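You operate a simulated robot arm through the tools that you are given. There is no shell and no other tool. Be economical: measure what you need, move in short steps, check, and stop when the job is done.

You are at the controls of a simulated two-armed robot. One attempt, no reset.

## Task
Put the waste tub on the top of the grey table away on the top of the plywood table. Take the cap off the amber bottle with the black cap and lay it down on the top of the grey table. Put the bottle marked "rinse" from the top of the teal table on top of the purple capsule filter and the bottle that says "filter" on the top of the plywood table. Put the bottle that says "blank" from the top of the teal table on top of the blue filter holder and the bottle labelled "trip" on the end of the calibration bench. Take the red sensor and put it on top of the ice pack with the green end. Take the clear beaker and put it on top of the purple cell plate. Put the green pad on the top of the white table away on the top of the blue table. Put the ice pack with the red end on the top of the low wooden bench. Put the silt strainer on the top of the white table away on the chest-high shelf of the blue rack. Fetch the yellow capsule filter and stand it on the chest-high shelf of the orange rack. Any order will do. Set down upright: bottle, clear beaker, silt strainer, yellow capsule filter.

The check looks at the end state, three seconds after you hand in, the way a careful person would. Anything else that was tipped, shoved, dropped, spilled or broken makes it a failure. A push-on lid holds only when it is set on centred and level and pressed home; a screw cap is set on level and turned clockwise until tight.

## Robot
Two 7-joint arms with two-finger parallel grippers on one trunk, on a base that drives. Base frame: it is fixed to the floor where the robot stands at the start and does not move with it; the origin is under the middle of the robot, x ahead of it, y to its left, z up; the surface under the hand at the start is at about z = 0.72. Units: m, degrees, N and s.
The left shoulder is at the start at [0.08, 0.131, 0.947], the right one opposite. With the tool pointing down near the work surface each hand reaches from about 0.38 to 0.86 m from the robot's upright axis, wherever it stands, measured 20 degrees to its own side. Places, roughly: amber bottle with the black cap (6x6x14 cm) [0.5, 0.5, 0.8]; blue filter holder (6x6x4 cm) [-4.7, 3.7, 0.8]; chest-high shelf of the blue rack [1.5, 3.4, 1.3]; chest-high shelf of the orange rack [0.6, 3.4, 1.3]; clear beaker (6x6x11 cm) [-4.8, 1.8, 0.8]; end of the calibration bench (15x12 cm) [-1.22, 3.18, 0.84]; green pad (8x5x5 cm) [-3.3, 1.7, 0.8]; ice pack with the green end [-3.25, 1.5, 0.75]; ice pack with the red end [-3.25, 0, 0.75]; purple capsule filter (6x6x10 cm) [-4.7, 4.6, 0.8]; purple cell plate (15x13x5 cm) [-0.5, 3.6, 0.4]; red sensor (3x3x11 cm) [-2.1, 3.5, 0.9]; sample bottle with the blue cap, sample bottle wit [-5, 4.5, 0.75]; sample bottle with the green cap, sample bottle wi [-5, 3.75, 0.75]; silt strainer (8x8x10 cm) [-3.3, 1, 0.8]; top of the blue table [-0.8, -3, 0.7]; top of the low wooden bench [0.6, 1.5, 0.4]; top of the plywood table [-4.9, 2.7, 0.7]; waste tub (13x13x8 cm) [0.6, 0.1, 0.7]; yellow capsule filter (6x6x10 cm) [0.8, 0.7, 0.9]. Payload 1.57 kg a hand.
The TCP of each hand is the grasp point between the finger pads, 0.03 m short of the fingertips. In the tool frame z runs along the fingers and y along their closing line. The gripper opens to 0.11 m. The fingers are 0.024 m wide and 0.012 m thick; the gripper's body (0.048 by 0.112 m) begins 0.078 m behind the TCP.
Orientation is told as [roll, pitch, yaw] about the base's x, y, z axes, in that order, counted from this pose: with the fingers straight down and closing along the base's y, the tool's x points along the base's -x, its y along +y and its z along -z.

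## Interface
- The arms move only by the tool jog_arm. It takes "left_targets", "right_targets" or both (then of equal length, played together; a hand with none holds still); each is a list that holds one entry, the list of rows, each a list of 7 numbers: the finger opening in m, from 0 to 0.11, then the shift along the tool's x, y, z in units of 500 mm (1.0 is 500 mm), then the turn, a rotation vector about the tool's x, y, z in units of 120 degrees (1.0 is 120 degrees). In form: [[[fingers, x, y, z, wx, wy, wz], ...]]. A call has 1 to 10 rows; each row is the pose to reach, as a shift and turn from the pose commanded when the call began, along the tool's axes at that moment. A call with a number of a shift or a turn outside -1 to 1 is refused whole. Each row takes 0.2 s and may step no farther than 0.05 m and 8.6 degrees from the row before; otherwise, or with a gripper value out of range, the whole call is refused. A pose out of reach is approached as far as the arm can. The call stops where the force on the tool passes 40 N (or 10 N more than at its start, if that is more) or the arm is blocked; 0.2 s more then pass. Each finger travels about 0.108 m/s and halts on what it meets, pressing with about 37 N; the grip force reading is that of the motor and also rises with nothing between the fingers. The clock runs only during rows and for 0.2 s after the last one: add rows that repeat a pose to give the fingers time. The reply holds the time, the measured pose of the TCP, the force on the tool along the base axes, the opening and the grip force, in the units named above and with some noise, with the torque about the TCP (base axes, N m) and any sound that the robot's microphone picked up.
- Cameras (640 x 400 px; columns grow to the right, rows downward): "scene" is now at [-0.0613, 0.0452, 1.4233]; the picture's right is [0.50, -0.87, 0.00], its down [-0.46, -0.26, -0.85] and it looks along [0.74, 0.42, -0.53] (base axes); focal length 255 px, centre (320, 200). "left" rides on the left gripper at [0.07, -0.016, -0.141] in its tool frame; the picture's right is [0.23, 0.97, 0.00], its down [-0.86, 0.20, -0.48] and it looks along [-0.47, 0.11, 0.88] (tool axes); focal length 222 px, centre (320, 200). "right" rides on the right gripper at [0.07, 0.016, -0.141] in its tool frame; the picture's right is [-0.23, 0.97, 0.00], its down [-0.86, -0.20, -0.48] and it looks along [-0.47, -0.11, 0.88] (tool axes); focal length 222 px, centre (320, 200). There is no depth. A picture from a camera that has moved, and an enlarged one, comes with that camera's place and axes in the base frame and with its lens.
- grab_frame(camera): a new picture of that camera. It takes no simulated time.
- base_move(legs): drives the robot by 1 to 6 legs, each [ahead, left, turn to the left] in m, m and degrees, along the robot's own axes; the way and the turn of a leg run together, so that a leg with both is an arc; at most 1.5 m and 180 degrees a leg. The arms and the cameras ride along, it lands a little off, and it stops where it bumps. It gives what a move gives.
- aim_head(pan, tilt): turns the head with the scene camera to pan (to the left, within 109 degrees either way) and tilt (down, from -29 to 69), counted from straight ahead of the robot. It gives what a move gives.
- enlarge(camera, box): a new picture of the part [left, top, right, bottom] of that camera's present view, enlarged. It takes no simulated time.
- job_done(): hands the job in; it is judged then, once.

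Go step by step. Nothing tells you exact positions but the pictures and the camera data: compare them with the known pose of the tool, close in by small moves and look again before you grip or let go. The budget is 556 turns and 356 pictures, counting those below and the enlarged ones. Unless the task says otherwise, let go and move clear before handing in, and close with one line.

The tools are called as name(argument=value, ...) on one line, values as JSON. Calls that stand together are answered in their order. jog_arm: Moves the arms, as the interface text tells. Its arguments: {"type":"object","properties":{"left_targets":{"type":"array","items":{"type":"array","items":{"type":"array","items":{"type":"number"}}}},"right_targets":{"type":"array","items":{"type":"array","items":{"type":"array","items":{"type":"number"}}}}},"required":[]} The other tools are called the same way: base_move (legs) drives the base; aim_head (pan, tilt) turns the head that bears the scene camera; grab_frame (camera) takes a picture; enlarge (camera, box) takes an enlarged picture of a part of a camera's view; job_done () hands the job in.

At the start:

```text
time: 0.0
left_eef_pos: [0.3532, 0.3707, 1.1409]
left_tool_rot: [0.1, 0.0, 0.0]
left_force: [0.2, 0.4, 0.1]
left_torque: [-0.03, 0.01, 0.0]
left_opening: 0.1101
left_grasp_force: 0.1
right_eef_pos: [0.5073, 0.0653, 1.108]
right_tool_rot: [-0.1, 0.0, 0.0]
right_force: [0.0, -1.1, -0.5]
right_torque: [-0.01, 0.03, -0.03]
right_opening: 0.1102
right_grasp_force: 0.0
robot x, y, heading: [-0.0002, 0.001, -0.0]
head pan, tilt: [29.7, 31.7]
```

scene: 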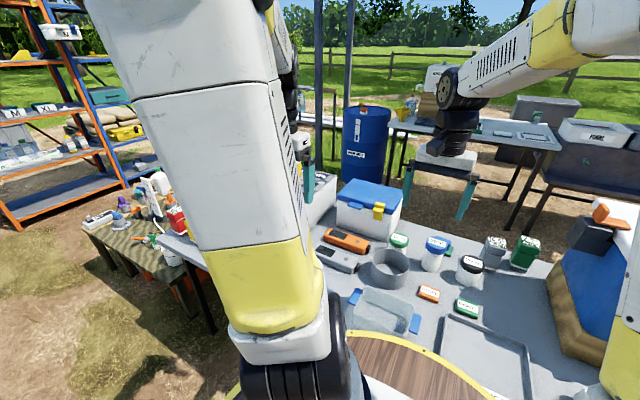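
right: 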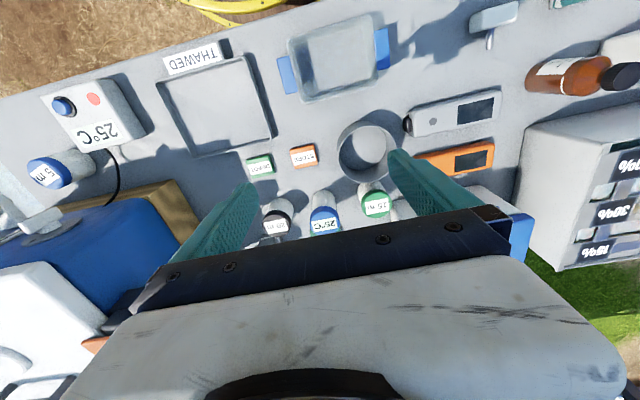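
left: 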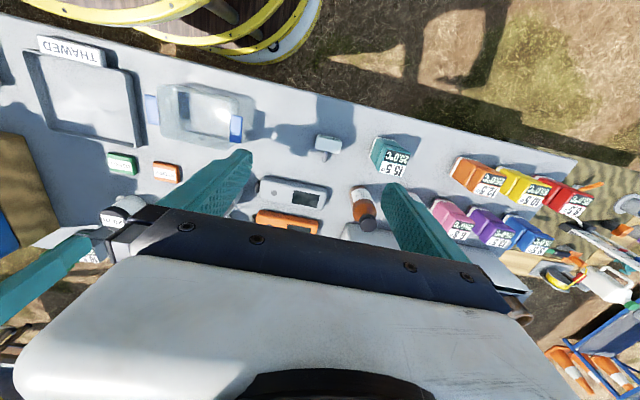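

The grey table is in front of me, with the tub, amber bottle and various small items on it. First I'll look around with the head.

aim_head(pan=55, tilt=35)

grab_frame(camera="scene")

enlarge(camera="left", box=[300, 100, 640, 312])

```text
time: 0.9
left_eef_pos: [0.3528, 0.3713, 1.1402]
left_tool_rot: [0.0, 0.0, -0.1]
left_force: [0.8, 0.7, 0.0]
left_torque: [-0.01, 0.01, -0.02]
left_opening: 0.1096
left_grasp_force: 0.1
right_eef_pos: [0.5081, 0.0666, 1.1065]
right_tool_rot: [0.0, 0.0, 0.0]
right_force: [0.1, 0.5, 1.8]
right_torque: [0.0, 0.01, 0.02]
right_opening: 0.11
right_grasp_force: 0.1
robot x, y, heading: [0.001, -0.0013, -0.3]
head pan, tilt: [55.0, 35.0]
```

```text
352 pictures are left
camera scene: at [-0.0886, 0.0729, 1.4182], right [0.82, -0.57, 0.0], down [-0.33, -0.47, -0.82], along [0.47, 0.67, -0.57], focal length 255 px, centre (320, 200)
```

scene: 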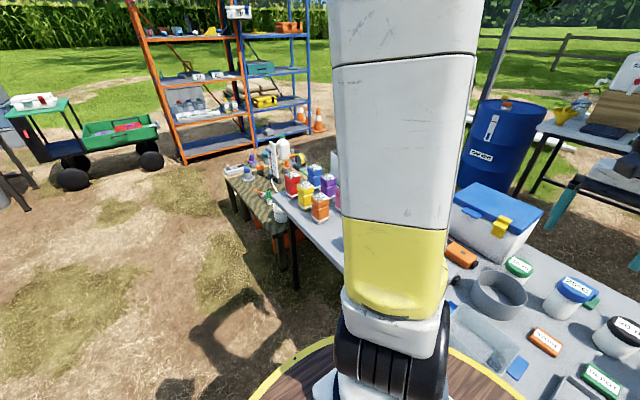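

```text
1.88 times, centred on (470, 206) of left
camera zoom: at [0.2821, 0.3542, 1.2832], right [-0.23, 0.97, 0.0], down [0.86, 0.2, 0.48], along [0.47, 0.11, -0.88], focal length 418 px, centre (38, 189)
```

zoom: 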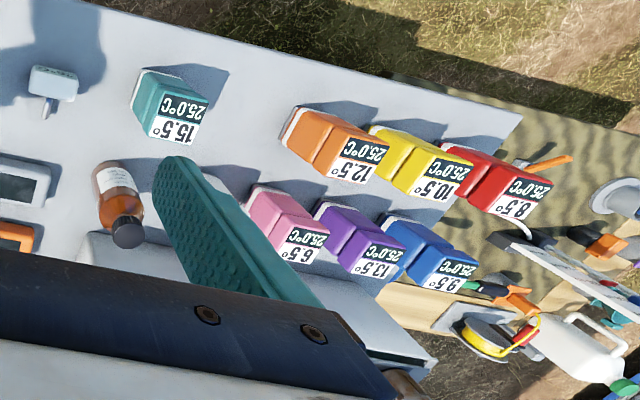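

jog_arm(left_targets=[[[0.11, 0.03, 0.085, -0.02, 0, 0, 0], [0.11, 0.06, 0.17, -0.04, 0, 0, 0], [0.11, 0.09, 0.25, -0.06, 0, 0, 0], [0.11, 0.12, 0.33, -0.08, 0, 0, 0], [0.11, 0.15, 0.41, -0.1, 0, 0, 0], [0.11, 0.18, 0.49, -0.12, 0, 0, 0], [0.11, 0.2, 0.56, -0.12, 0, 0, 0]]])

aim_head(pan=35, tilt=35)

grab_frame(camera="scene")

grab_frame(camera="left")

```text
time: 2.5
left_eef_pos: [0.2511, 0.6491, 1.203]
left_tool_rot: [-0.1, 0.0, 0.0]
left_force: [0.3, -1.1, -1.3]
left_torque: [0.04, -0.01, -0.01]
left_opening: 0.1099
left_grasp_force: 0.0
right_eef_pos: [0.5078, 0.0658, 1.1075]
right_tool_rot: [0.0, 0.0, 0.0]
right_force: [-0.8, -0.1, -0.5]
right_torque: [0.03, -0.01, 0.0]
right_opening: 0.1099
right_grasp_force: 0.0
robot x, y, heading: [0.0038, 0.0025, -0.1]
head pan, tilt: [55.0, 35.0]
```

```text
time: 3.3
left_eef_pos: [0.2508, 0.6492, 1.2025]
left_tool_rot: [0.0, 0.0, 0.0]
left_force: [0.7, 0.3, 0.6]
left_torque: [0.02, 0.0, -0.02]
left_opening: 0.1098
left_grasp_force: 0.1
right_eef_pos: [0.5074, 0.0661, 1.106]
right_tool_rot: [-0.1, 0.0, 0.0]
right_force: [0.5, -0.5, -0.4]
right_torque: [0.02, 0.01, -0.01]
right_opening: 0.11
right_grasp_force: 0.1
robot x, y, heading: [0.0001, 0.0003, 0.2]
head pan, tilt: [35.0, 35.0]
```

```text
350 pictures are left
camera scene: at [-0.0671, 0.0514, 1.4182], right [0.57, -0.82, 0.0], down [-0.47, -0.33, -0.82], along [0.67, 0.47, -0.57], focal length 255 px, centre (320, 200)
```

scene: 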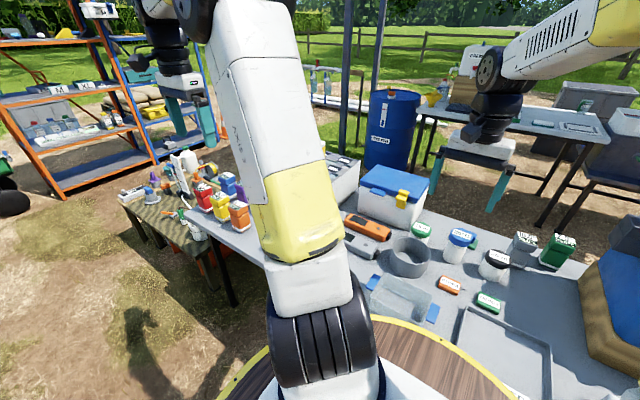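

```text
349 pictures are left
camera left: at [0.1807, 0.6326, 1.3442], right [-0.23, 0.97, 0.0], down [0.86, 0.2, 0.48], along [0.47, 0.11, -0.88], focal length 222 px, centre (320, 200)
```

left: 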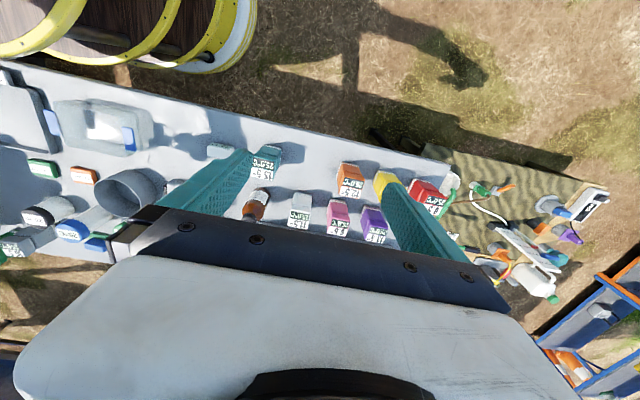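

enlarge(camera="scene", box=[100, 140, 420, 340])

jog_arm(right_targets=[[[0.11, 0.04, 0.08, -0.02, 0, 0, 0], [0.11, 0.08, 0.16, -0.04, 0, 0, 0], [0.11, 0.12, 0.24, -0.06, 0, 0, 0], [0.11, 0.16, 0.32, -0.08, 0, 0, 0], [0.11, 0.2, 0.4, -0.1, 0, 0, 0], [0.11, 0.24, 0.48, -0.12, 0, 0, 0]]])

grab_frame(camera="right")

```text
2.00 times, centred on (260, 240) of scene
camera zoom: at [-0.0671, 0.0514, 1.4182], right [0.57, -0.82, 0.0], down [-0.47, -0.33, -0.82], along [0.67, 0.47, -0.57], focal length 510 px, centre (440, 120)
```

zoom: 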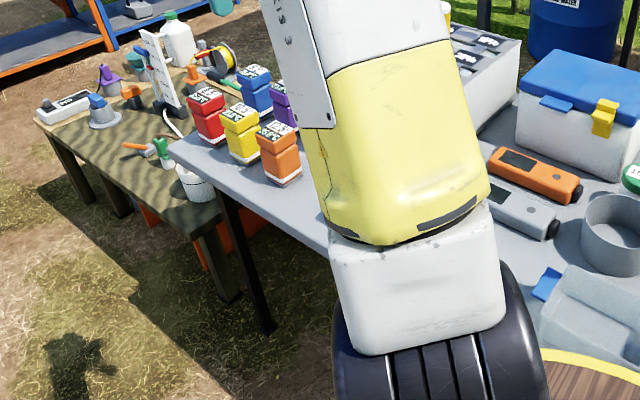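

```text
time: 4.7
left_eef_pos: [0.2518, 0.6487, 1.2026]
left_tool_rot: [0.0, -0.1, 0.0]
left_force: [0.3, -0.7, 0.5]
left_torque: [0.02, 0.01, -0.01]
left_opening: 0.11
left_grasp_force: 0.0
right_eef_pos: [0.3884, 0.3049, 1.1664]
right_tool_rot: [0.0, -0.2, -0.2]
right_force: [-1.0, -0.8, 0.0]
right_torque: [0.0, 0.0, -0.01]
right_opening: 0.1102
right_grasp_force: 0.1
robot x, y, heading: [-0.001, 0.0008, -0.2]
head pan, tilt: [35.0, 35.0]
```

```text
347 pictures are left
camera right: at [0.3173, 0.3223, 1.3079], right [0.23, 0.97, 0.0], down [0.85, -0.2, 0.48], along [0.47, -0.11, -0.88], focal length 222 px, centre (320, 200)
```

right: 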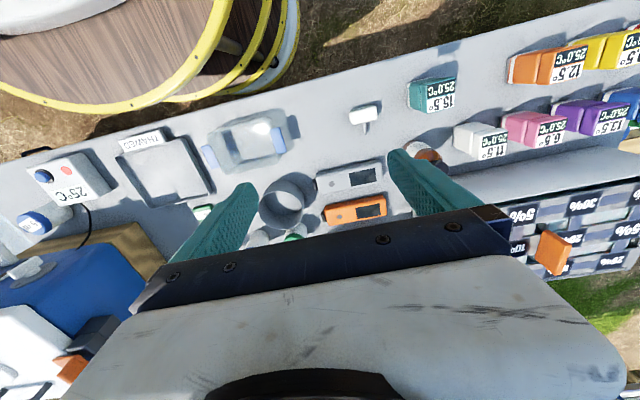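

jog_arm(right_targets=[[[0.11, -0.02, 0, -0.02, 0, -0.07, 0], [0.11, -0.04, 0, -0.04, 0, -0.14, 0], [0.11, -0.06, 0, -0.06, 0, -0.21, 0], [0.11, -0.08, 0, -0.08, 0, -0.28, 0], [0.11, -0.1, 0, -0.1, 0, -0.33, 0]]])

grab_frame(camera="right")

```text
time: 5.9
left_eef_pos: [0.2513, 0.6495, 1.2028]
left_tool_rot: [0.0, 0.0, 0.0]
left_force: [0.4, -0.4, -0.6]
left_torque: [0.0, -0.02, 0.01]
left_opening: 0.1102
left_grasp_force: 0.1
right_eef_pos: [0.4366, 0.3057, 1.2183]
right_tool_rot: [0.1, -39.7, 0.0]
right_force: [0.5, 0.0, -0.3]
right_torque: [-0.02, 0.0, -0.02]
right_opening: 0.1098
right_grasp_force: 0.0
robot x, y, heading: [0.0008, 0.0012, -0.0]
head pan, tilt: [35.0, 35.0]
```

```text
346 pictures are left
camera right: at [0.2937, 0.3216, 1.2816], right [0.17, 0.97, 0.15], down [0.35, -0.2, 0.91], along [0.92, -0.11, -0.38], focal length 222 px, centre (320, 200)
```

right: 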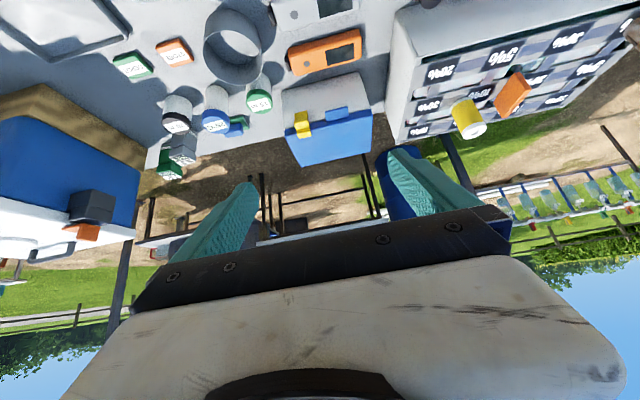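

enlarge(camera="right", box=[360, 0, 640, 175])

```text
2.29 times, centred on (500, 88) of right
camera zoom: at [0.2937, 0.3216, 1.2816], right [0.17, 0.97, 0.15], down [0.35, -0.2, 0.91], along [0.92, -0.11, -0.38], focal length 508 px, centre (-91, 457)
```

zoom: 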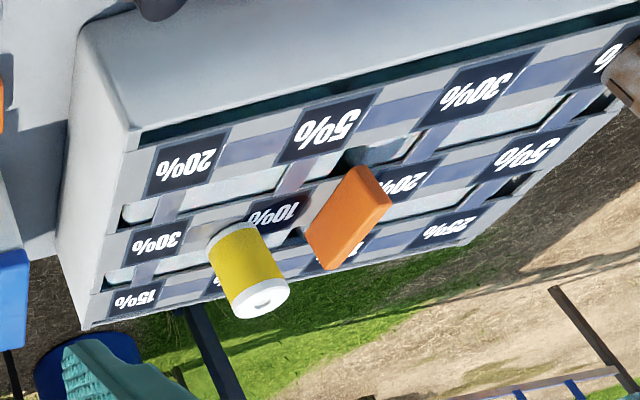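

The yellow filter stands on the drawer organiser near [0.87, 0.71], and the amber bottle is near [0.545, 0.52]. I'll level the right hand and pull it away, then bring the left hand over the bottle.

jog_arm(right_targets=[[[0.11, 0, -0.09, 0, 0, 0.05, 0], [0.11, 0, -0.18, 0, 0, 0.1, 0], [0.11, 0, -0.27, 0, 0, 0.15, 0], [0.11, 0, -0.36, 0, 0, 0.2, 0], [0.11, 0, -0.45, 0, 0, 0.25, 0], [0.11, 0, -0.54, 0, 0, 0.3, 0], [0.11, 0, -0.63, 0, 0, 0.33, 0], [0.11, 0, -0.72, 0, 0, 0.33, 0]]], left_targets=[[[0.11, -0.07, -0.03, 0.03, 0, 0, 0], [0.11, -0.14, -0.06, 0.07, 0, 0, 0], [0.11, -0.22, -0.1, 0.11, 0, 0, 0], [0.11, -0.3, -0.13, 0.15, 0, 0, 0], [0.11, -0.37, -0.16, 0.19, 0, 0, 0], [0.11, -0.44, -0.2, 0.23, 0, 0, 0], [0.11, -0.52, -0.23, 0.27, 0, 0, 0], [0.11, -0.59, -0.26, 0.3, 0, 0, 0]]])

grab_frame(camera="left")

grab_frame(camera="scene")

```text
time: 7.7
left_eef_pos: [0.5465, 0.5202, 1.0535]
left_tool_rot: [0.0, 0.1, 0.1]
left_force: [0.4, 0.3, 0.8]
left_torque: [-0.04, -0.01, 0.0]
left_opening: 0.11
left_grasp_force: 0.1
right_eef_pos: [0.4392, -0.0552, 1.2156]
right_tool_rot: [0.0, 0.0, 0.1]
right_force: [-0.6, -0.8, 1.2]
right_torque: [-0.03, -0.04, 0.02]
right_opening: 0.11
right_grasp_force: 0.0
robot x, y, heading: [0.0001, 0.0024, 0.0]
head pan, tilt: [35.0, 35.0]
```

```text
344 pictures are left
camera left: at [0.4758, 0.5041, 1.1955], right [-0.23, 0.97, 0.0], down [0.85, 0.2, 0.48], along [0.47, 0.11, -0.88], focal length 222 px, centre (320, 200)
```

left: 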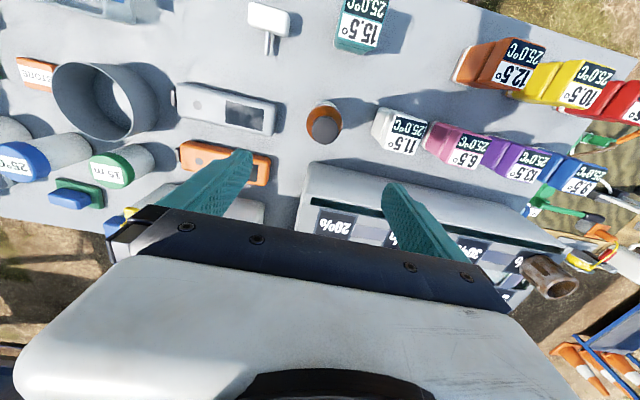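

```text
343 pictures are left
camera scene: at [-0.0673, 0.0517, 1.4182], right [0.57, -0.82, 0.0], down [-0.47, -0.33, -0.82], along [0.67, 0.47, -0.57], focal length 255 px, centre (320, 200)
```

scene: 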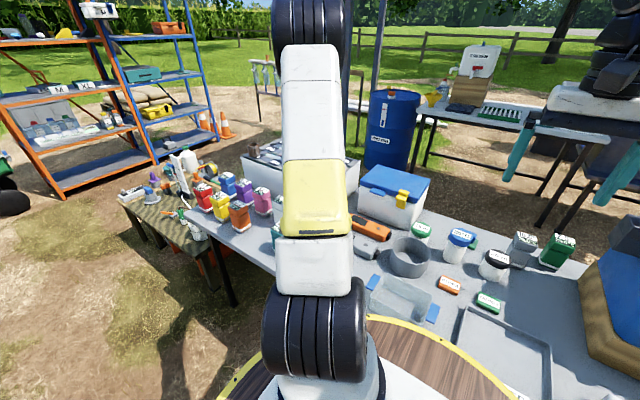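

jog_arm(left_targets=[[[0.09, 0.009, 0.001, 0.09, 0, 0, 0], [0.08, 0.018, 0.002, 0.17, 0, 0, 0], [0.08, 0.018, 0.002, 0.25, 0, 0, 0]]])

grab_frame(camera="left")

```text
time: 8.5
left_eef_pos: [0.5386, 0.5204, 0.9281]
left_tool_rot: [0.0, -0.1, 0.0]
left_force: [-0.2, -0.7, 0.4]
left_torque: [0.01, 0.0, -0.01]
left_opening: 0.0803
left_grasp_force: 0.0
right_eef_pos: [0.4386, -0.0554, 1.2182]
right_tool_rot: [-0.1, 0.0, 0.0]
right_force: [0.2, -0.4, 0.4]
right_torque: [0.01, 0.0, -0.02]
right_opening: 0.1101
right_grasp_force: 0.0
robot x, y, heading: [-0.0042, -0.0012, 0.1]
head pan, tilt: [35.0, 35.0]
```

```text
342 pictures are left
camera left: at [0.4678, 0.5047, 1.0697], right [-0.23, 0.97, 0.0], down [0.85, 0.2, 0.48], along [0.47, 0.11, -0.88], focal length 222 px, centre (320, 200)
```

left: 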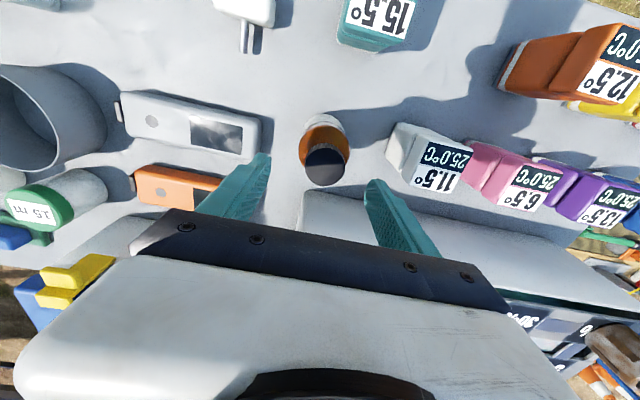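

jog_arm(left_targets=[[[0.08, 0, 0.008, 0.08, 0, 0, 0], [0.08, 0.0, 0.008, 0.15, 0, 0, 0], [0.06, 0.0, 0.008, 0.15, 0, 0, 0], [0.04, 0.0, 0.008, 0.15, 0, 0, 0], [0.03, 0.0, 0.008, 0.15, 0, 0, 0], [0.03, 0.0, 0.008, 0.15, 0, 0, 0]]])

grab_frame(camera="left")

```text
time: 9.9
left_eef_pos: [0.538, 0.5233, 0.851]
left_tool_rot: [0.0, 0.0, 0.0]
left_force: [-1.1, 1.5, 0.2]
left_torque: [0.06, -0.03, 0.01]
left_opening: 0.0589
left_grasp_force: 36.6
right_eef_pos: [0.4396, -0.0556, 1.2175]
right_tool_rot: [0.0, 0.0, 0.0]
right_force: [-0.5, 0.4, 0.0]
right_torque: [-0.02, 0.01, 0.01]
right_opening: 0.1099
right_grasp_force: 0.0
robot x, y, heading: [-0.0056, 0.0017, -0.1]
head pan, tilt: [35.0, 35.0]
```

```text
341 pictures are left
camera left: at [0.4673, 0.5067, 0.9923], right [-0.23, 0.97, 0.0], down [0.86, 0.2, 0.48], along [0.47, 0.11, -0.88], focal length 222 px, centre (320, 200)
```

left: 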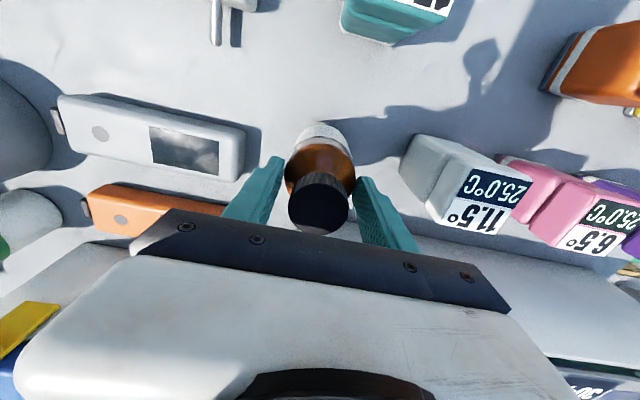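

jog_arm(left_targets=[[[0.08, 0, 0.0, 0, 0, 0, 0], [0.08, 0.0, 0.0, 0, 0, 0, 0], [0.08, 0.0, 0.0, -0.036, 0, 0, 0], [0.06, 0.0, 0.0, -0.036, 0, 0, 0], [0.04, 0.0, 0.0, -0.036, 0, 0, 0], [0.03, 0.0, 0.0, -0.036, 0, 0, 0], [0.03, 0.0, 0.0, -0.036, 0, 0, 0]]])

grab_frame(camera="left")

```text
time: 11.5
left_eef_pos: [0.5387, 0.525, 0.8693]
left_tool_rot: [0.1, -0.1, 0.0]
left_force: [-1.6, 1.3, 18.2]
left_torque: [-0.05, 0.1, 0.01]
left_opening: 0.0366
left_grasp_force: 36.8
right_eef_pos: [0.4388, -0.055, 1.2172]
right_tool_rot: [0.0, 0.1, 0.0]
right_force: [-0.1, -0.8, -0.2]
right_torque: [-0.01, -0.03, 0.0]
right_opening: 0.1101
right_grasp_force: 0.1
robot x, y, heading: [-0.0048, -0.0039, -0.4]
head pan, tilt: [35.0, 35.0]
```

```text
340 pictures are left
camera left: at [0.4669, 0.5083, 1.0116], right [-0.23, 0.97, 0.0], down [0.85, 0.2, 0.48], along [0.47, 0.11, -0.88], focal length 222 px, centre (320, 200)
```

left: 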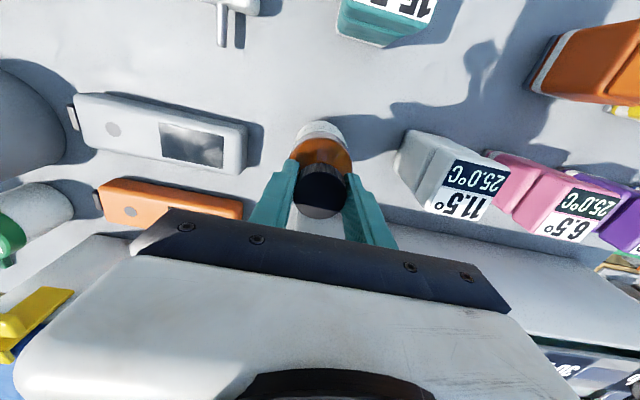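

jog_arm(left_targets=[[[0.03, 0, 0.0, -0.03, 0, 0, 0], [0.03, 0.0, 0.0, -0.12, 0, 0, 0], [0.03, 0.0, 0.0, -0.21, 0, 0, 0], [0.03, 0.0, 0.0, -0.3, 0, 0, 0], [0.03, 0.0, -0.08, -0.35, 0, 0, 0], [0.03, 0.0, -0.17, -0.38, 0, 0, 0], [0.03, 0.02, -0.26, -0.4, 0, 0, 0], [0.03, 0.04, -0.35, -0.42, 0, 0, 0], [0.03, 0.06, -0.44, -0.44, 0, 0, 0], [0.03, 0.06, -0.52, -0.44, 0, 0, 0]]])

grab_frame(camera="left")

grab_frame(camera="scene")

```text
time: 13.7
left_eef_pos: [0.5068, 0.2679, 1.0896]
left_tool_rot: [0.0, 0.0, 0.0]
left_force: [0.5, 0.5, -4.3]
left_torque: [-0.01, 0.0, 0.01]
left_opening: 0.0358
left_grasp_force: 36.8
right_eef_pos: [0.4389, -0.0544, 1.2164]
right_tool_rot: [0.0, 0.0, -0.1]
right_force: [0.5, 0.6, 0.0]
right_torque: [-0.02, 0.0, 0.01]
right_opening: 0.1099
right_grasp_force: 0.1
robot x, y, heading: [-0.0002, 0.0017, -0.1]
head pan, tilt: [35.0, 35.0]
```

```text
339 pictures are left
camera left: at [0.4361, 0.2495, 1.2315], right [-0.23, 0.97, 0.0], down [0.85, 0.2, 0.48], along [0.47, 0.11, -0.88], focal length 222 px, centre (320, 200)
```

left: 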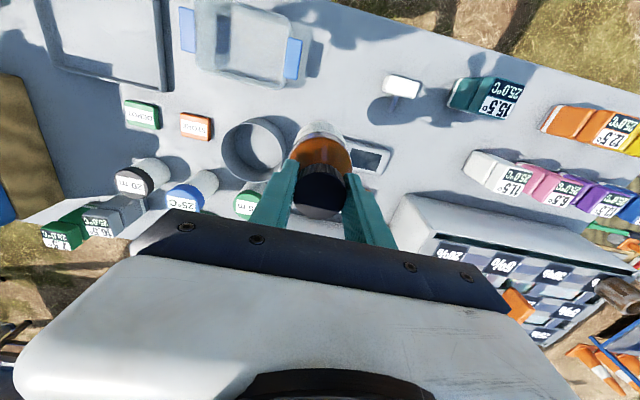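

```text
338 pictures are left
camera scene: at [-0.067, 0.0516, 1.4182], right [0.57, -0.82, 0.0], down [-0.47, -0.33, -0.82], along [0.67, 0.47, -0.57], focal length 255 px, centre (320, 200)
```

scene: 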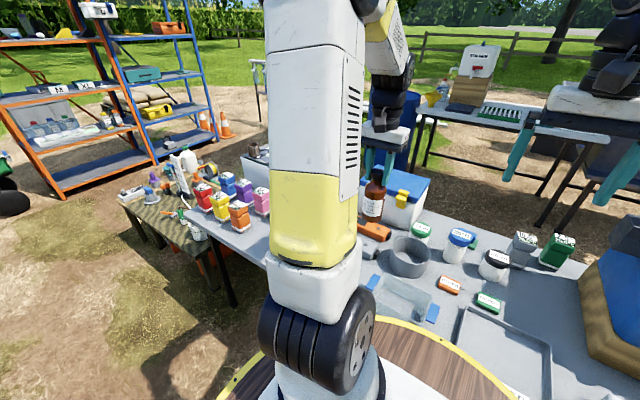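

jog_arm(right_targets=[[[0.11, 0.03, 0.01, 0.03, -0.0245, -0.059, -0.0245], [0.11, 0.06, 0.02, 0.07, -0.049, -0.118, -0.049], [0.11, 0.09, 0.03, 0.1, -0.0734, -0.177, -0.0734], [0.11, 0.12, 0.04, 0.13, -0.0979, -0.236, -0.0979], [0.11, 0.14, 0.05, 0.17, -0.1224, -0.295, -0.1224], [0.11, 0.16, 0.06, 0.2, -0.1468, -0.354, -0.1468], [0.11, 0.16, 0.06, 0.22, -0.171, -0.413, -0.171], [0.11, 0.16, 0.06, 0.24, -0.196, -0.472, -0.196], [0.11, 0.16, 0.06, 0.24, -0.22, -0.531, -0.22], [0.11, 0.16, 0.06, 0.24, -0.245, -0.59, -0.245]]])

```text
time: 15.9
left_eef_pos: [0.5071, 0.267, 1.0894]
left_tool_rot: [0.1, 0.0, 0.0]
left_force: [-0.8, 1.0, -3.7]
left_torque: [-0.06, -0.02, 0.02]
left_opening: 0.0359
left_grasp_force: 37.3
right_eef_pos: [0.4895, -0.0598, 1.2003]
right_tool_rot: [19.0, -74.7, 20.3]
right_force: [-0.2, 0.0, -0.2]
right_torque: [0.0, 0.02, -0.04]
right_opening: 0.11
right_grasp_force: 0.0
right hand out of reach, approached as far as the arm can: row 5, 6, 7, 8, 9, 10
robot x, y, heading: [0.0014, 0.0016, -0.3]
head pan, tilt: [35.0, 35.0]
```

jog_arm(right_targets=[[[0.11, 0.035, -0.035, 0.05, 0, 0, 0], [0.11, 0.07, -0.07, 0.1, 0, 0, 0], [0.11, 0.105, -0.105, 0.15, 0, 0, 0], [0.11, 0.143, -0.142, 0.198, 0, 0, 0]]], left_targets=[[[0.03, -0.07, 0, 0, 0, 0, 0], [0.03, -0.14, 0, 0, 0, 0, 0], [0.03, -0.21, 0, 0, 0, 0, 0], [0.03, -0.26, 0, 0, 0, 0, 0]]])

```text
time: 16.9
left_eef_pos: [0.638, 0.2662, 1.0901]
left_tool_rot: [0.1, 0.0, 0.0]
left_force: [-0.8, 0.5, -3.0]
left_torque: [-0.05, -0.03, 0.0]
left_opening: 0.0357
left_grasp_force: 36.5
right_eef_pos: [0.5934, -0.0629, 1.1001]
right_tool_rot: [19.6, -74.8, 19.8]
right_force: [0.2, -0.1, -0.2]
right_torque: [0.0, 0.02, -0.02]
right_opening: 0.1099
right_grasp_force: 0.1
robot x, y, heading: [0.0041, -0.0006, 0.0]
head pan, tilt: [35.0, 35.0]
```

jog_arm(right_targets=[[[0.11, 0.034, 0.0, 0.047, -0.012, -0.03, -0.012], [0.11, 0.068, 0.08, 0.094, -0.025, -0.06, -0.025], [0.11, 0.101, 0.16, 0.14, -0.037, -0.09, -0.037], [0.11, 0.135, 0.24, 0.187, -0.049, -0.118, -0.049], [0.11, 0.17, 0.32, 0.234, -0.049, -0.118, -0.049], [0.11, 0.202, 0.407, 0.28, -0.049, -0.118, -0.049]]])

grab_frame(camera="right")

aim_head(pan=15, tilt=30)

grab_frame(camera="scene")

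```text
refused: row 6 steps farther than a row can; nothing moved
```

```text
337 pictures are left
camera right: at [0.4612, -0.1431, 1.0687], right [-0.55, 0.78, 0.3], down [-0.02, -0.38, 0.93], along [0.84, 0.5, 0.22], focal length 222 px, centre (320, 200)
```

right: 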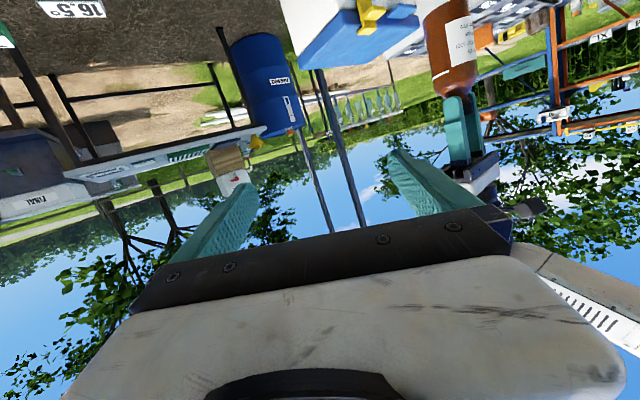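

```text
time: 17.8
left_eef_pos: [0.6383, 0.2658, 1.0891]
left_tool_rot: [0.0, 0.0, 0.0]
left_force: [-0.6, -0.3, -4.2]
left_torque: [0.04, 0.0, -0.01]
left_opening: 0.0361
left_grasp_force: 37.2
right_eef_pos: [0.5936, -0.0614, 1.1]
right_tool_rot: [19.6, -74.8, 19.6]
right_force: [-0.5, -0.2, 0.3]
right_torque: [0.01, -0.02, 0.0]
right_opening: 0.1095
right_grasp_force: 0.1
robot x, y, heading: [0.0011, 0.0032, 0.2]
head pan, tilt: [15.0, 30.0]
```

```text
336 pictures are left
camera scene: at [-0.0516, 0.0242, 1.426], right [0.26, -0.97, 0.0], down [-0.48, -0.13, -0.87], along [0.84, 0.22, -0.5], focal length 255 px, centre (320, 200)
```

scene: 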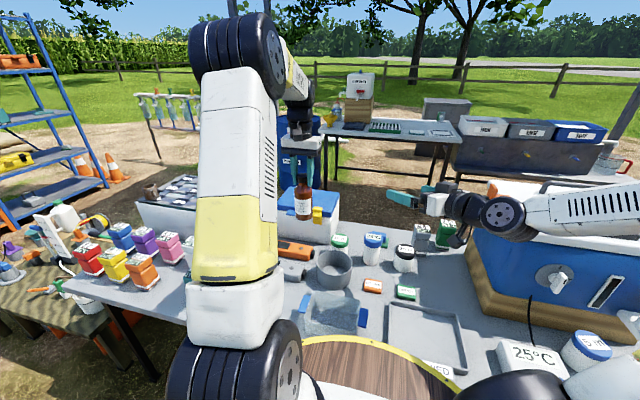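

jog_arm(right_targets=[[[0.11, 0.029, 0.05, 0.04, -0.012, -0.03, -0.012], [0.11, 0.058, 0.11, 0.08, -0.025, -0.06, -0.025], [0.11, 0.087, 0.17, 0.12, -0.037, -0.09, -0.037], [0.11, 0.116, 0.23, 0.16, -0.049, -0.118, -0.049], [0.11, 0.145, 0.29, 0.2, -0.049, -0.118, -0.049], [0.11, 0.174, 0.35, 0.24, -0.049, -0.118, -0.049], [0.11, 0.202, 0.407, 0.28, -0.049, -0.118, -0.049]]])

grab_frame(camera="right")

grab_frame(camera="scene")

```text
time: 19.4
left_eef_pos: [0.6381, 0.2662, 1.0887]
left_tool_rot: [0.0, 0.1, 0.0]
left_force: [-0.2, 0.5, -3.3]
left_torque: [0.04, 0.02, 0.01]
left_opening: 0.0357
left_grasp_force: 36.7
right_eef_pos: [0.5423, 0.0793, 1.0068]
right_tool_rot: [-163.1, -89.9, -151.8]
right_force: [-0.1, 0.7, 0.2]
right_torque: [-0.02, 0.01, 0.01]
right_opening: 0.1099
right_grasp_force: 0.1
right hand out of reach, approached as far as the arm can: row 5, 6, 7
robot x, y, heading: [-0.0002, -0.0012, 0.1]
head pan, tilt: [15.0, 30.0]
```

```text
335 pictures are left
camera right: at [0.432, -0.0093, 0.9375], right [-0.69, 0.69, 0.23], down [-0.2, -0.48, 0.85], along [0.7, 0.55, 0.47], focal length 222 px, centre (320, 200)
```

right: 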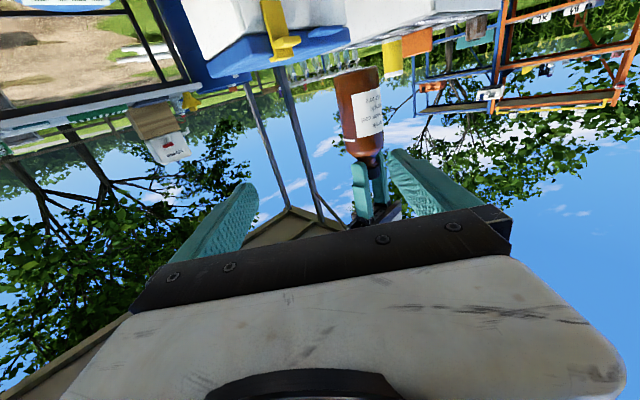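

```text
334 pictures are left
camera scene: at [-0.0516, 0.0242, 1.426], right [0.26, -0.97, 0.0], down [-0.48, -0.13, -0.87], along [0.84, 0.22, -0.5], focal length 255 px, centre (320, 200)
```

scene: 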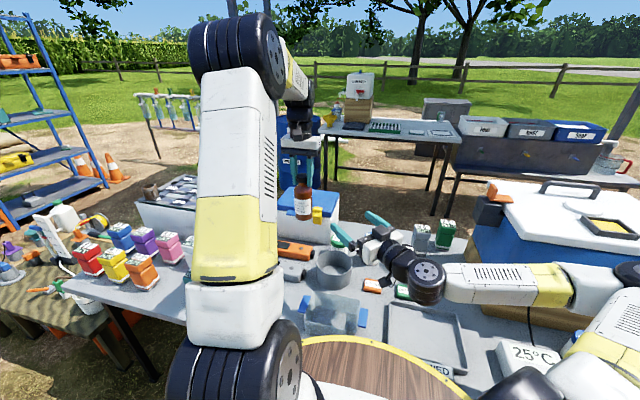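

jog_arm(left_targets=[[[0.03, -0.05, -0.05, 0, 0, 0, 0], [0.03, -0.09, -0.09, 0, 0, 0, 0], [0.03, -0.03, -0.15, 0, 0, 0, 0], [0.03, 0.03, -0.21, 0, 0, 0, 0], [0.03, 0.07, -0.25, 0, 0, 0, 0]]])

grab_frame(camera="right")

```text
time: 20.6
left_eef_pos: [0.6057, 0.1417, 1.0909]
left_tool_rot: [0.2, 0.0, 0.0]
left_force: [-0.4, -0.4, -2.2]
left_torque: [-0.01, -0.01, 0.0]
left_opening: 0.0358
left_grasp_force: 37.0
right_eef_pos: [0.5438, 0.0795, 1.0059]
right_tool_rot: [-151.8, -90.0, -163.0]
right_force: [0.1, 0.2, -0.5]
right_torque: [0.01, -0.02, 0.0]
right_opening: 0.1099
right_grasp_force: 0.1
robot x, y, heading: [-0.0005, -0.0007, -0.1]
head pan, tilt: [15.0, 30.0]
```

```text
333 pictures are left
camera right: at [0.4323, -0.0094, 0.9374], right [-0.69, 0.69, 0.23], down [-0.2, -0.48, 0.85], along [0.7, 0.55, 0.47], focal length 222 px, centre (320, 200)
```

right: 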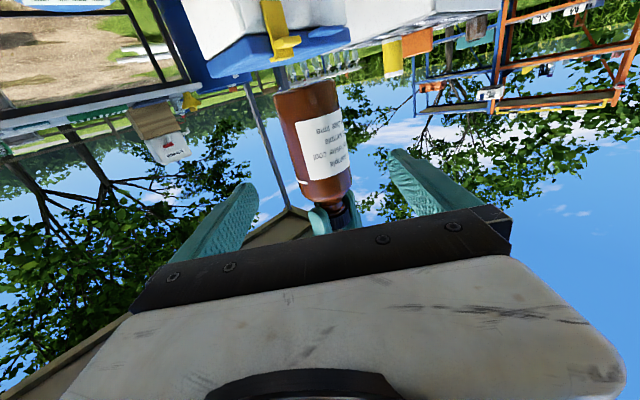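

jog_arm(left_targets=[[[0.03, 0.05, -0.05, 0, 0, 0, 0], [0.03, 0.1, -0.1, 0, 0, 0, 0], [0.03, 0.124, -0.124, 0, 0, 0, 0], [0.03, 0.124, -0.124, 0, 0, 0, 0], [0.03, 0.124, -0.124, 0, 0, 0, 0], [0.03, 0.124, -0.124, 0, 0, 0, 0]]], right_targets=[[[0.11, 0, 0, 0, 0, 0, 0], [0.11, 0, 0, 0, 0, 0, 0], [0.11, 0, 0, 0, 0, 0, 0], [0.07, 0, 0, 0, 0, 0, 0], [0.05, 0, 0, 0, 0, 0, 0], [0.05, 0, 0, 0, 0, 0, 0]]])

grab_frame(camera="right")

```text
time: 21.9
left_eef_pos: [0.5421, 0.0795, 1.0903]
left_tool_rot: [0.1, 0.0, 0.0]
left_force: [-3.0, -0.4, -2.6]
left_torque: [-0.16, -0.21, -0.04]
left_opening: 0.0359
left_grasp_force: 37.3
right_eef_pos: [0.5435, 0.0789, 1.0079]
right_tool_rot: [143.1, -90.0, -97.8]
right_force: [1.9, -0.1, 0.8]
right_torque: [0.17, 0.38, 0.0]
right_opening: 0.0588
right_grasp_force: 37.2
robot x, y, heading: [0.0014, 0.0004, 0.1]
head pan, tilt: [15.0, 30.0]
```

```text
332 pictures are left
camera right: at [0.4322, -0.0096, 0.9375], right [-0.69, 0.69, 0.23], down [-0.2, -0.48, 0.85], along [0.7, 0.55, 0.47], focal length 222 px, centre (320, 200)
```

right: 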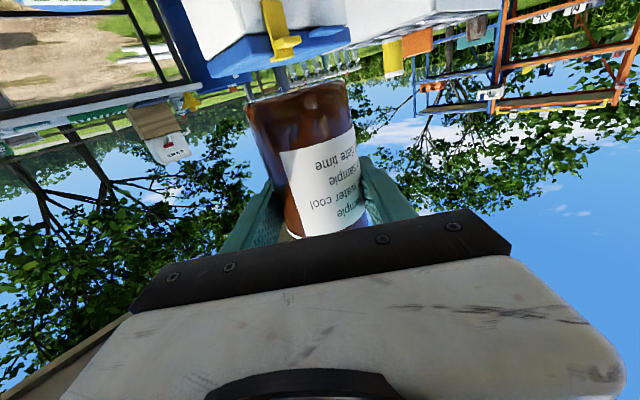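

jog_arm(left_targets=[[[0.03, 0, 0, 0, 0, 0, -0.066], [0.03, 0, 0, 0, 0, 0, -0.132], [0.03, 0, 0, 0, 0, 0, -0.198], [0.03, 0, 0, 0, 0, 0, -0.264], [0.03, 0, 0, 0, 0, 0, -0.33], [0.03, 0, 0, 0, 0, 0, -0.396], [0.03, 0, 0, 0, 0, 0, -0.462], [0.03, 0, 0, -0.001, 0, 0, -0.528], [0.03, 0, 0, -0.001, 0, 0, -0.594], [0.03, 0, 0, -0.001, 0, 0, -0.66]]])

grab_frame(camera="scene")

```text
time: 24.1
left_eef_pos: [0.5423, 0.0786, 1.0906]
left_tool_rot: [-0.1, 0.0, 79.3]
left_force: [4.9, -4.3, -0.6]
left_torque: [-0.12, -0.05, -0.02]
left_opening: 0.0361
left_grasp_force: 37.0
right_eef_pos: [0.5426, 0.0797, 1.0081]
right_tool_rot: [-144.6, -89.8, -170.1]
right_force: [-5.4, 5.2, -0.2]
right_torque: [-0.3, -0.37, 0.02]
right_opening: 0.0586
right_grasp_force: 37.3
robot x, y, heading: [0.0009, 0.0023, -0.1]
head pan, tilt: [15.0, 30.0]
```

```text
331 pictures are left
camera scene: at [-0.0517, 0.0241, 1.426], right [0.26, -0.97, 0.0], down [-0.48, -0.13, -0.87], along [0.84, 0.22, -0.5], focal length 255 px, centre (320, 200)
```

scene: 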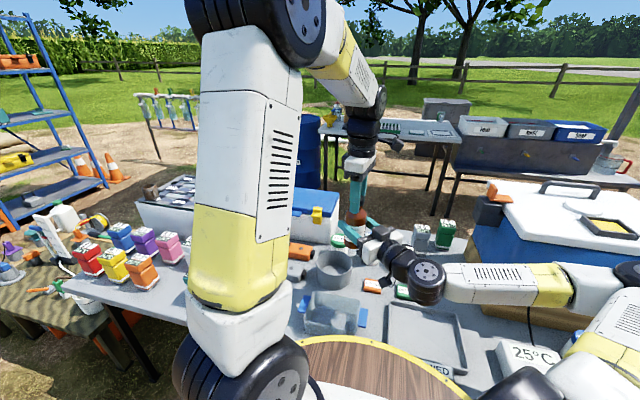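

jog_arm(left_targets=[[[0.03, 0, 0, 0, 0, 0, -0.066], [0.03, 0, 0, 0, 0, 0, -0.132], [0.03, 0, 0, 0, 0, 0, -0.198], [0.03, 0, 0, 0, 0, 0, -0.264], [0.03, 0, 0, 0, 0, 0, -0.33], [0.03, 0, 0, 0, 0, 0, -0.396], [0.03, 0, 0, 0, 0, 0, -0.462], [0.03, 0, 0, -0.001, 0, 0, -0.528], [0.03, 0, 0, -0.001, 0, 0, -0.594], [0.03, 0, 0, -0.002, 0, 0, -0.66]]])

enlarge(camera="scene", box=[260, 100, 480, 280])

```text
time: 26.4
left_eef_pos: [0.5425, 0.0794, 1.0909]
left_tool_rot: [0.0, 0.1, 158.5]
left_force: [16.3, -7.8, -1.4]
left_torque: [-0.08, -0.59, -0.01]
left_opening: 0.0353
left_grasp_force: 36.9
right_eef_pos: [0.5421, 0.08, 1.0078]
right_tool_rot: [-144.4, -90.1, -170.3]
right_force: [-16.3, 8.3, 0.1]
right_torque: [-0.6, -0.75, 0.0]
right_opening: 0.0581
right_grasp_force: 37.3
robot x, y, heading: [0.0016, -0.0018, -0.1]
head pan, tilt: [15.0, 30.0]
```

```text
2.22 times, centred on (370, 190) of scene
camera zoom: at [-0.0517, 0.0241, 1.426], right [0.26, -0.97, 0.0], down [-0.48, -0.13, -0.87], along [0.84, 0.22, -0.5], focal length 567 px, centre (209, 222)
```

zoom: 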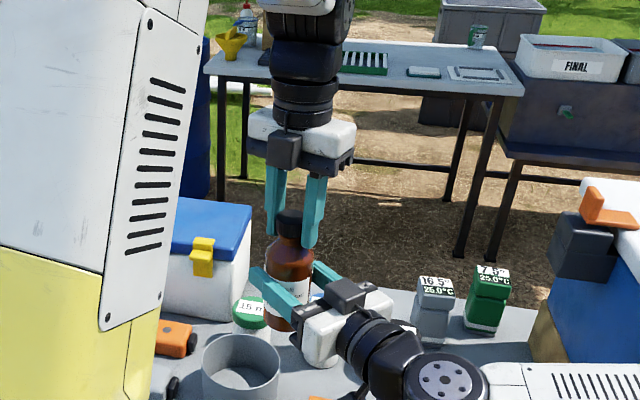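

jog_arm(left_targets=[[[0.03, 0, 0, -0.006, 0, 0, 0], [0.03, 0, 0, -0.012, 0, 0, 0], [0.03, 0, 0, -0.012, 0, 0, 0]]])

```text
time: 27.1
left_eef_pos: [0.541, 0.0777, 1.0961]
left_tool_rot: [0.0, -0.2, 158.4]
left_force: [11.0, -5.7, -23.4]
left_torque: [-0.1, -0.22, 0.03]
left_opening: 0.035
left_grasp_force: 36.5
right_eef_pos: [0.5434, 0.079, 1.0085]
right_tool_rot: [-152.3, -89.8, -162.5]
right_force: [-10.5, 6.1, 19.9]
right_torque: [-0.44, -0.67, -0.03]
right_opening: 0.058
right_grasp_force: 37.1
robot x, y, heading: [-0.0003, -0.0005, 0.1]
head pan, tilt: [15.0, 30.0]
```

jog_arm(left_targets=[[[0.03, 0, 0, 0.01, 0, 0, 0], [0.055, 0, 0, 0.01, 0, 0, 0], [0.055, 0, 0, 0.01, 0, 0, 0.0], [0.055, 0, 0, 0.008, 0, 0, 0.068], [0.055, 0, 0, 0.008, 0, 0, 0.136], [0.055, 0, 0, 0.008, 0, 0, 0.204], [0.055, 0, 0, 0.008, 0, 0, 0.272], [0.055, 0, 0, 0.008, 0, 0, 0.34], [0.055, 0, 0, 0.008, 0, 0, 0.408], [0.055, 0, 0, 0.008, 0, 0, 0.476]]])

jog_arm(left_targets=[[[0.055, 0, 0, 0, 0, 0, 0.07], [0.055, 0, 0, 0, 0, 0, 0.14], [0.055, 0, 0, 0, 0, 0, 0.21], [0.055, 0, 0, 0, 0, 0, 0.28], [0.055, 0, 0, 0, 0, 0, 0.35], [0.055, 0, 0, 0, 0, 0, 0.42], [0.055, 0, 0, 0, 0, 0, 0.49], [0.055, 0, 0, 0, 0, 0, 0.56], [0.055, 0, 0, 0, 0, 0, 0.63], [0.055, 0, 0, 0, 0, 0, 0.7]]])

grab_frame(camera="left")

```text
time: 29.4
left_eef_pos: [0.541, 0.08, 1.0924]
left_tool_rot: [0.0, 0.0, 101.2]
left_force: [-0.6, -0.7, -0.2]
left_torque: [-0.04, 0.01, 0.0]
left_opening: 0.0551
left_grasp_force: 0.1
right_eef_pos: [0.5422, 0.0791, 1.008]
right_tool_rot: [-162.9, -90.0, -151.9]
right_force: [0.2, -0.3, 0.4]
right_torque: [0.02, 0.01, -0.03]
right_opening: 0.0577
right_grasp_force: 36.9
robot x, y, heading: [-0.0027, -0.0018, -0.0]
head pan, tilt: [15.0, 30.0]
```

```text
time: 31.6
left_eef_pos: [0.5417, 0.0797, 1.0921]
left_tool_rot: [0.1, 0.1, 17.1]
left_force: [-0.2, 0.2, 0.2]
left_torque: [-0.01, 0.0, 0.02]
left_opening: 0.0552
left_grasp_force: 0.0
right_eef_pos: [0.5425, 0.0799, 1.0074]
right_tool_rot: [-159.0, -90.0, -155.7]
right_force: [0.0, 0.1, 0.6]
right_torque: [0.03, 0.02, 0.02]
right_opening: 0.0578
right_grasp_force: 37.7
robot x, y, heading: [-0.0023, 0.0003, -0.1]
head pan, tilt: [15.0, 30.0]
```

```text
329 pictures are left
camera left: at [0.4791, 0.0425, 1.2347], right [-0.5, 0.86, 0.0], down [0.76, 0.44, 0.48], along [0.41, 0.24, -0.88], focal length 222 px, centre (320, 200)
```

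left: 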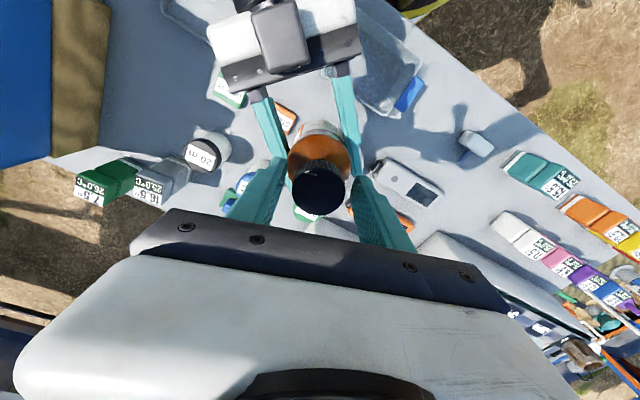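

jog_arm(left_targets=[[[0.055, 0, 0, 0, 0, 0, 0.07], [0.055, 0, 0, 0, 0, 0, 0.14], [0.055, 0, 0, 0, 0, 0, 0.21], [0.055, 0, 0, 0, 0, 0, 0.28], [0.055, 0, 0, 0, 0, 0, 0.35], [0.055, 0, 0, 0, 0, 0, 0.42], [0.055, 0, 0, 0, 0, 0, 0.49], [0.055, 0, 0, 0, 0, 0, 0.56], [0.03, 0, 0, 0, 0, 0, 0.56], [0.03, 0, 0, 0, 0, 0, 0.56]]])

jog_arm(left_targets=[[[0.03, 0, 0, 0, 0, 0, -0.07], [0.03, 0, 0, 0, 0, 0, -0.14], [0.03, 0, 0, 0, 0, 0, -0.21], [0.03, 0, 0, 0, 0, 0, -0.28], [0.03, 0, 0, 0, 0, 0, -0.35], [0.03, 0, 0, 0, 0, 0, -0.42], [0.03, 0, 0, 0, 0, 0, -0.49], [0.03, 0, 0, 0, 0, 0, -0.56], [0.03, 0, 0, 0, 0, 0, -0.63], [0.03, 0, 0, 0, 0, 0, -0.7]]])

jog_arm(left_targets=[[[0.03, 0, 0, 0, 0, 0, -0.07], [0.03, 0, 0, 0, 0, 0, -0.14], [0.03, 0, 0, 0, 0, 0, -0.21], [0.03, 0, 0, 0, 0, 0, -0.28], [0.03, 0, 0, 0, 0, 0, -0.35], [0.03, 0, 0, 0, 0, 0, -0.42], [0.03, 0, 0, 0, 0, 0, -0.49], [0.03, 0, 0, 0, 0, 0, -0.56], [0.03, 0, 0, 0, 0, 0, -0.63], [0.03, 0, 0, 0, 0, 0, -0.7]]])

jog_arm(left_targets=[[[0.03, 0, 0, 0, 0, 0, -0.07], [0.03, 0, 0, 0, 0, 0, -0.14], [0.03, 0, 0, 0, 0, 0, -0.21], [0.03, 0, 0, 0, 0, 0, -0.28], [0.03, 0, 0, 0, 0, 0, -0.35], [0.03, 0, 0, 0, 0, 0, -0.42]]])

```text
time: 33.8
left_eef_pos: [0.5421, 0.0785, 1.0937]
left_tool_rot: [-0.2, 0.0, -50.1]
left_force: [-5.5, -3.6, -0.4]
left_torque: [-0.03, 0.04, -0.04]
left_opening: 0.033
left_grasp_force: 37.2
right_eef_pos: [0.5433, 0.0785, 1.0076]
right_tool_rot: [-159.6, -90.0, -155.2]
right_force: [4.6, 2.7, -0.7]
right_torque: [-0.32, 0.36, -0.02]
right_opening: 0.0576
right_grasp_force: 36.8
robot x, y, heading: [0.0068, -0.0006, 0.1]
head pan, tilt: [15.0, 30.0]
```

```text
time: 36.0
left_eef_pos: [0.5409, 0.0781, 1.0931]
left_tool_rot: [-0.1, 0.0, 34.2]
left_force: [1.1, -0.7, -0.7]
left_torque: [-0.05, -0.05, 0.03]
left_opening: 0.0324
left_grasp_force: 36.8
right_eef_pos: [0.5439, 0.0788, 1.0081]
right_tool_rot: [-156.4, -90.0, -158.4]
right_force: [-0.6, 0.8, -0.2]
right_torque: [-0.09, -0.01, -0.03]
right_opening: 0.0575
right_grasp_force: 37.1
robot x, y, heading: [0.0016, 0.0015, -0.1]
head pan, tilt: [15.0, 30.0]
```

```text
time: 38.1
left_eef_pos: [0.5419, 0.0786, 1.0936]
left_tool_rot: [0.0, 0.0, 118.2]
left_force: [-0.6, -0.1, -0.2]
left_torque: [0.01, -0.01, 0.01]
left_opening: 0.0325
left_grasp_force: 36.8
right_eef_pos: [0.5436, 0.0784, 1.0068]
right_tool_rot: [-160.5, -89.9, -154.3]
right_force: [0.4, 0.6, -0.1]
right_torque: [-0.01, -0.01, 0.04]
right_opening: 0.0577
right_grasp_force: 36.5
robot x, y, heading: [0.0031, 0.0025, 0.0]
head pan, tilt: [15.0, 30.0]
```

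```text
time: 39.5
left_eef_pos: [0.5415, 0.079, 1.093]
left_tool_rot: [0.1, 0.0, 168.7]
left_force: [0.0, -0.2, -0.2]
left_torque: [-0.16, 0.05, -0.01]
left_opening: 0.0323
left_grasp_force: 36.5
right_eef_pos: [0.5425, 0.0787, 1.008]
right_tool_rot: [-139.0, -90.1, -175.9]
right_force: [0.5, 1.5, -0.4]
right_torque: [-0.06, 0.01, 0.02]
right_opening: 0.0576
right_grasp_force: 37.3
robot x, y, heading: [0.0012, -0.0013, -0.1]
head pan, tilt: [15.0, 30.0]
```

jog_arm(left_targets=[[[0.03, 0, 0, -0.008, 0, 0, 0], [0.03, 0, 0, -0.016, 0, 0, 0], [0.03, 0, 0, -0.016, 0, 0, 0]]])

enlarge(camera="scene", box=[300, 130, 420, 250])

```text
time: 40.4
left_eef_pos: [0.542, 0.0785, 1.101]
left_tool_rot: [-0.1, 0.0, 168.5]
left_force: [-0.2, 0.8, -0.3]
left_torque: [0.03, -0.03, -0.02]
left_opening: 0.0326
left_grasp_force: 36.8
right_eef_pos: [0.5433, 0.0802, 1.0088]
right_tool_rot: [-160.5, -90.0, -154.4]
right_force: [0.4, 1.3, -1.0]
right_torque: [0.01, 0.0, -0.02]
right_opening: 0.0577
right_grasp_force: 37.1
robot x, y, heading: [0.003, -0.002, -0.1]
head pan, tilt: [15.0, 30.0]
```

```text
3.33 times, centred on (360, 190) of scene
camera zoom: at [-0.0517, 0.0241, 1.426], right [0.26, -0.97, 0.0], down [-0.48, -0.13, -0.87], along [0.84, 0.22, -0.5], focal length 851 px, centre (187, 233)
```

zoom: 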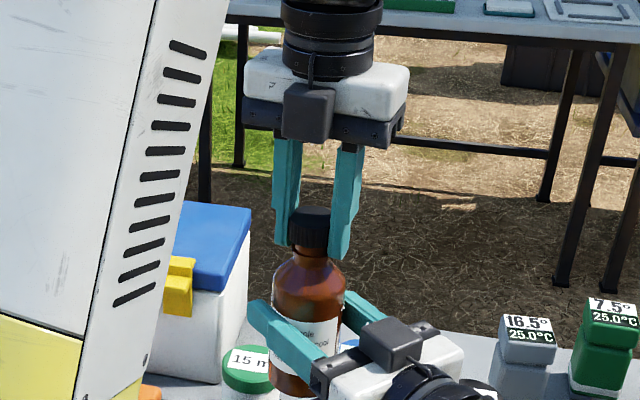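

jog_arm(left_targets=[[[0.03, 0, 0, -0.03, 0, 0, 0], [0.03, 0, 0, -0.06, 0, 0, 0], [0.03, 0, 0, -0.1, 0, 0, 0]]])

enlarge(camera="scene", box=[300, 110, 420, 230])

```text
time: 41.1
left_eef_pos: [0.5411, 0.0776, 1.1505]
left_tool_rot: [0.0, 0.1, 168.6]
left_force: [1.3, -0.1, 0.0]
left_torque: [0.01, -0.02, 0.01]
left_opening: 0.0325
left_grasp_force: 36.7
right_eef_pos: [0.5418, 0.0802, 1.0077]
right_tool_rot: [-165.4, -90.0, -149.5]
right_force: [0.4, 0.7, 1.2]
right_torque: [0.03, 0.01, -0.01]
right_opening: 0.0577
right_grasp_force: 36.7
robot x, y, heading: [0.0004, -0.0028, -0.0]
head pan, tilt: [15.0, 30.0]
```

```text
3.33 times, centred on (360, 170) of scene
camera zoom: at [-0.0516, 0.024, 1.426], right [0.26, -0.97, 0.0], down [-0.48, -0.13, -0.87], along [0.84, 0.22, -0.5], focal length 851 px, centre (187, 300)
```

zoom: 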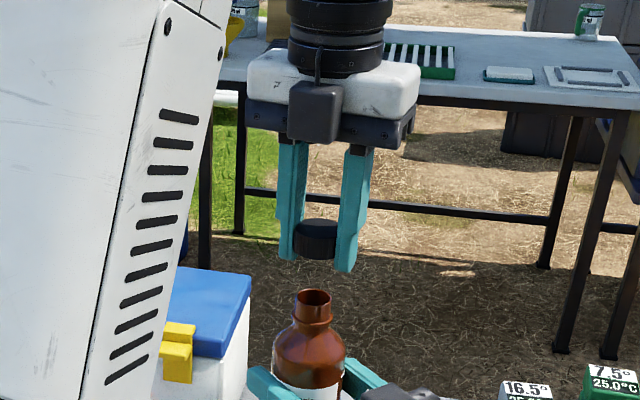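

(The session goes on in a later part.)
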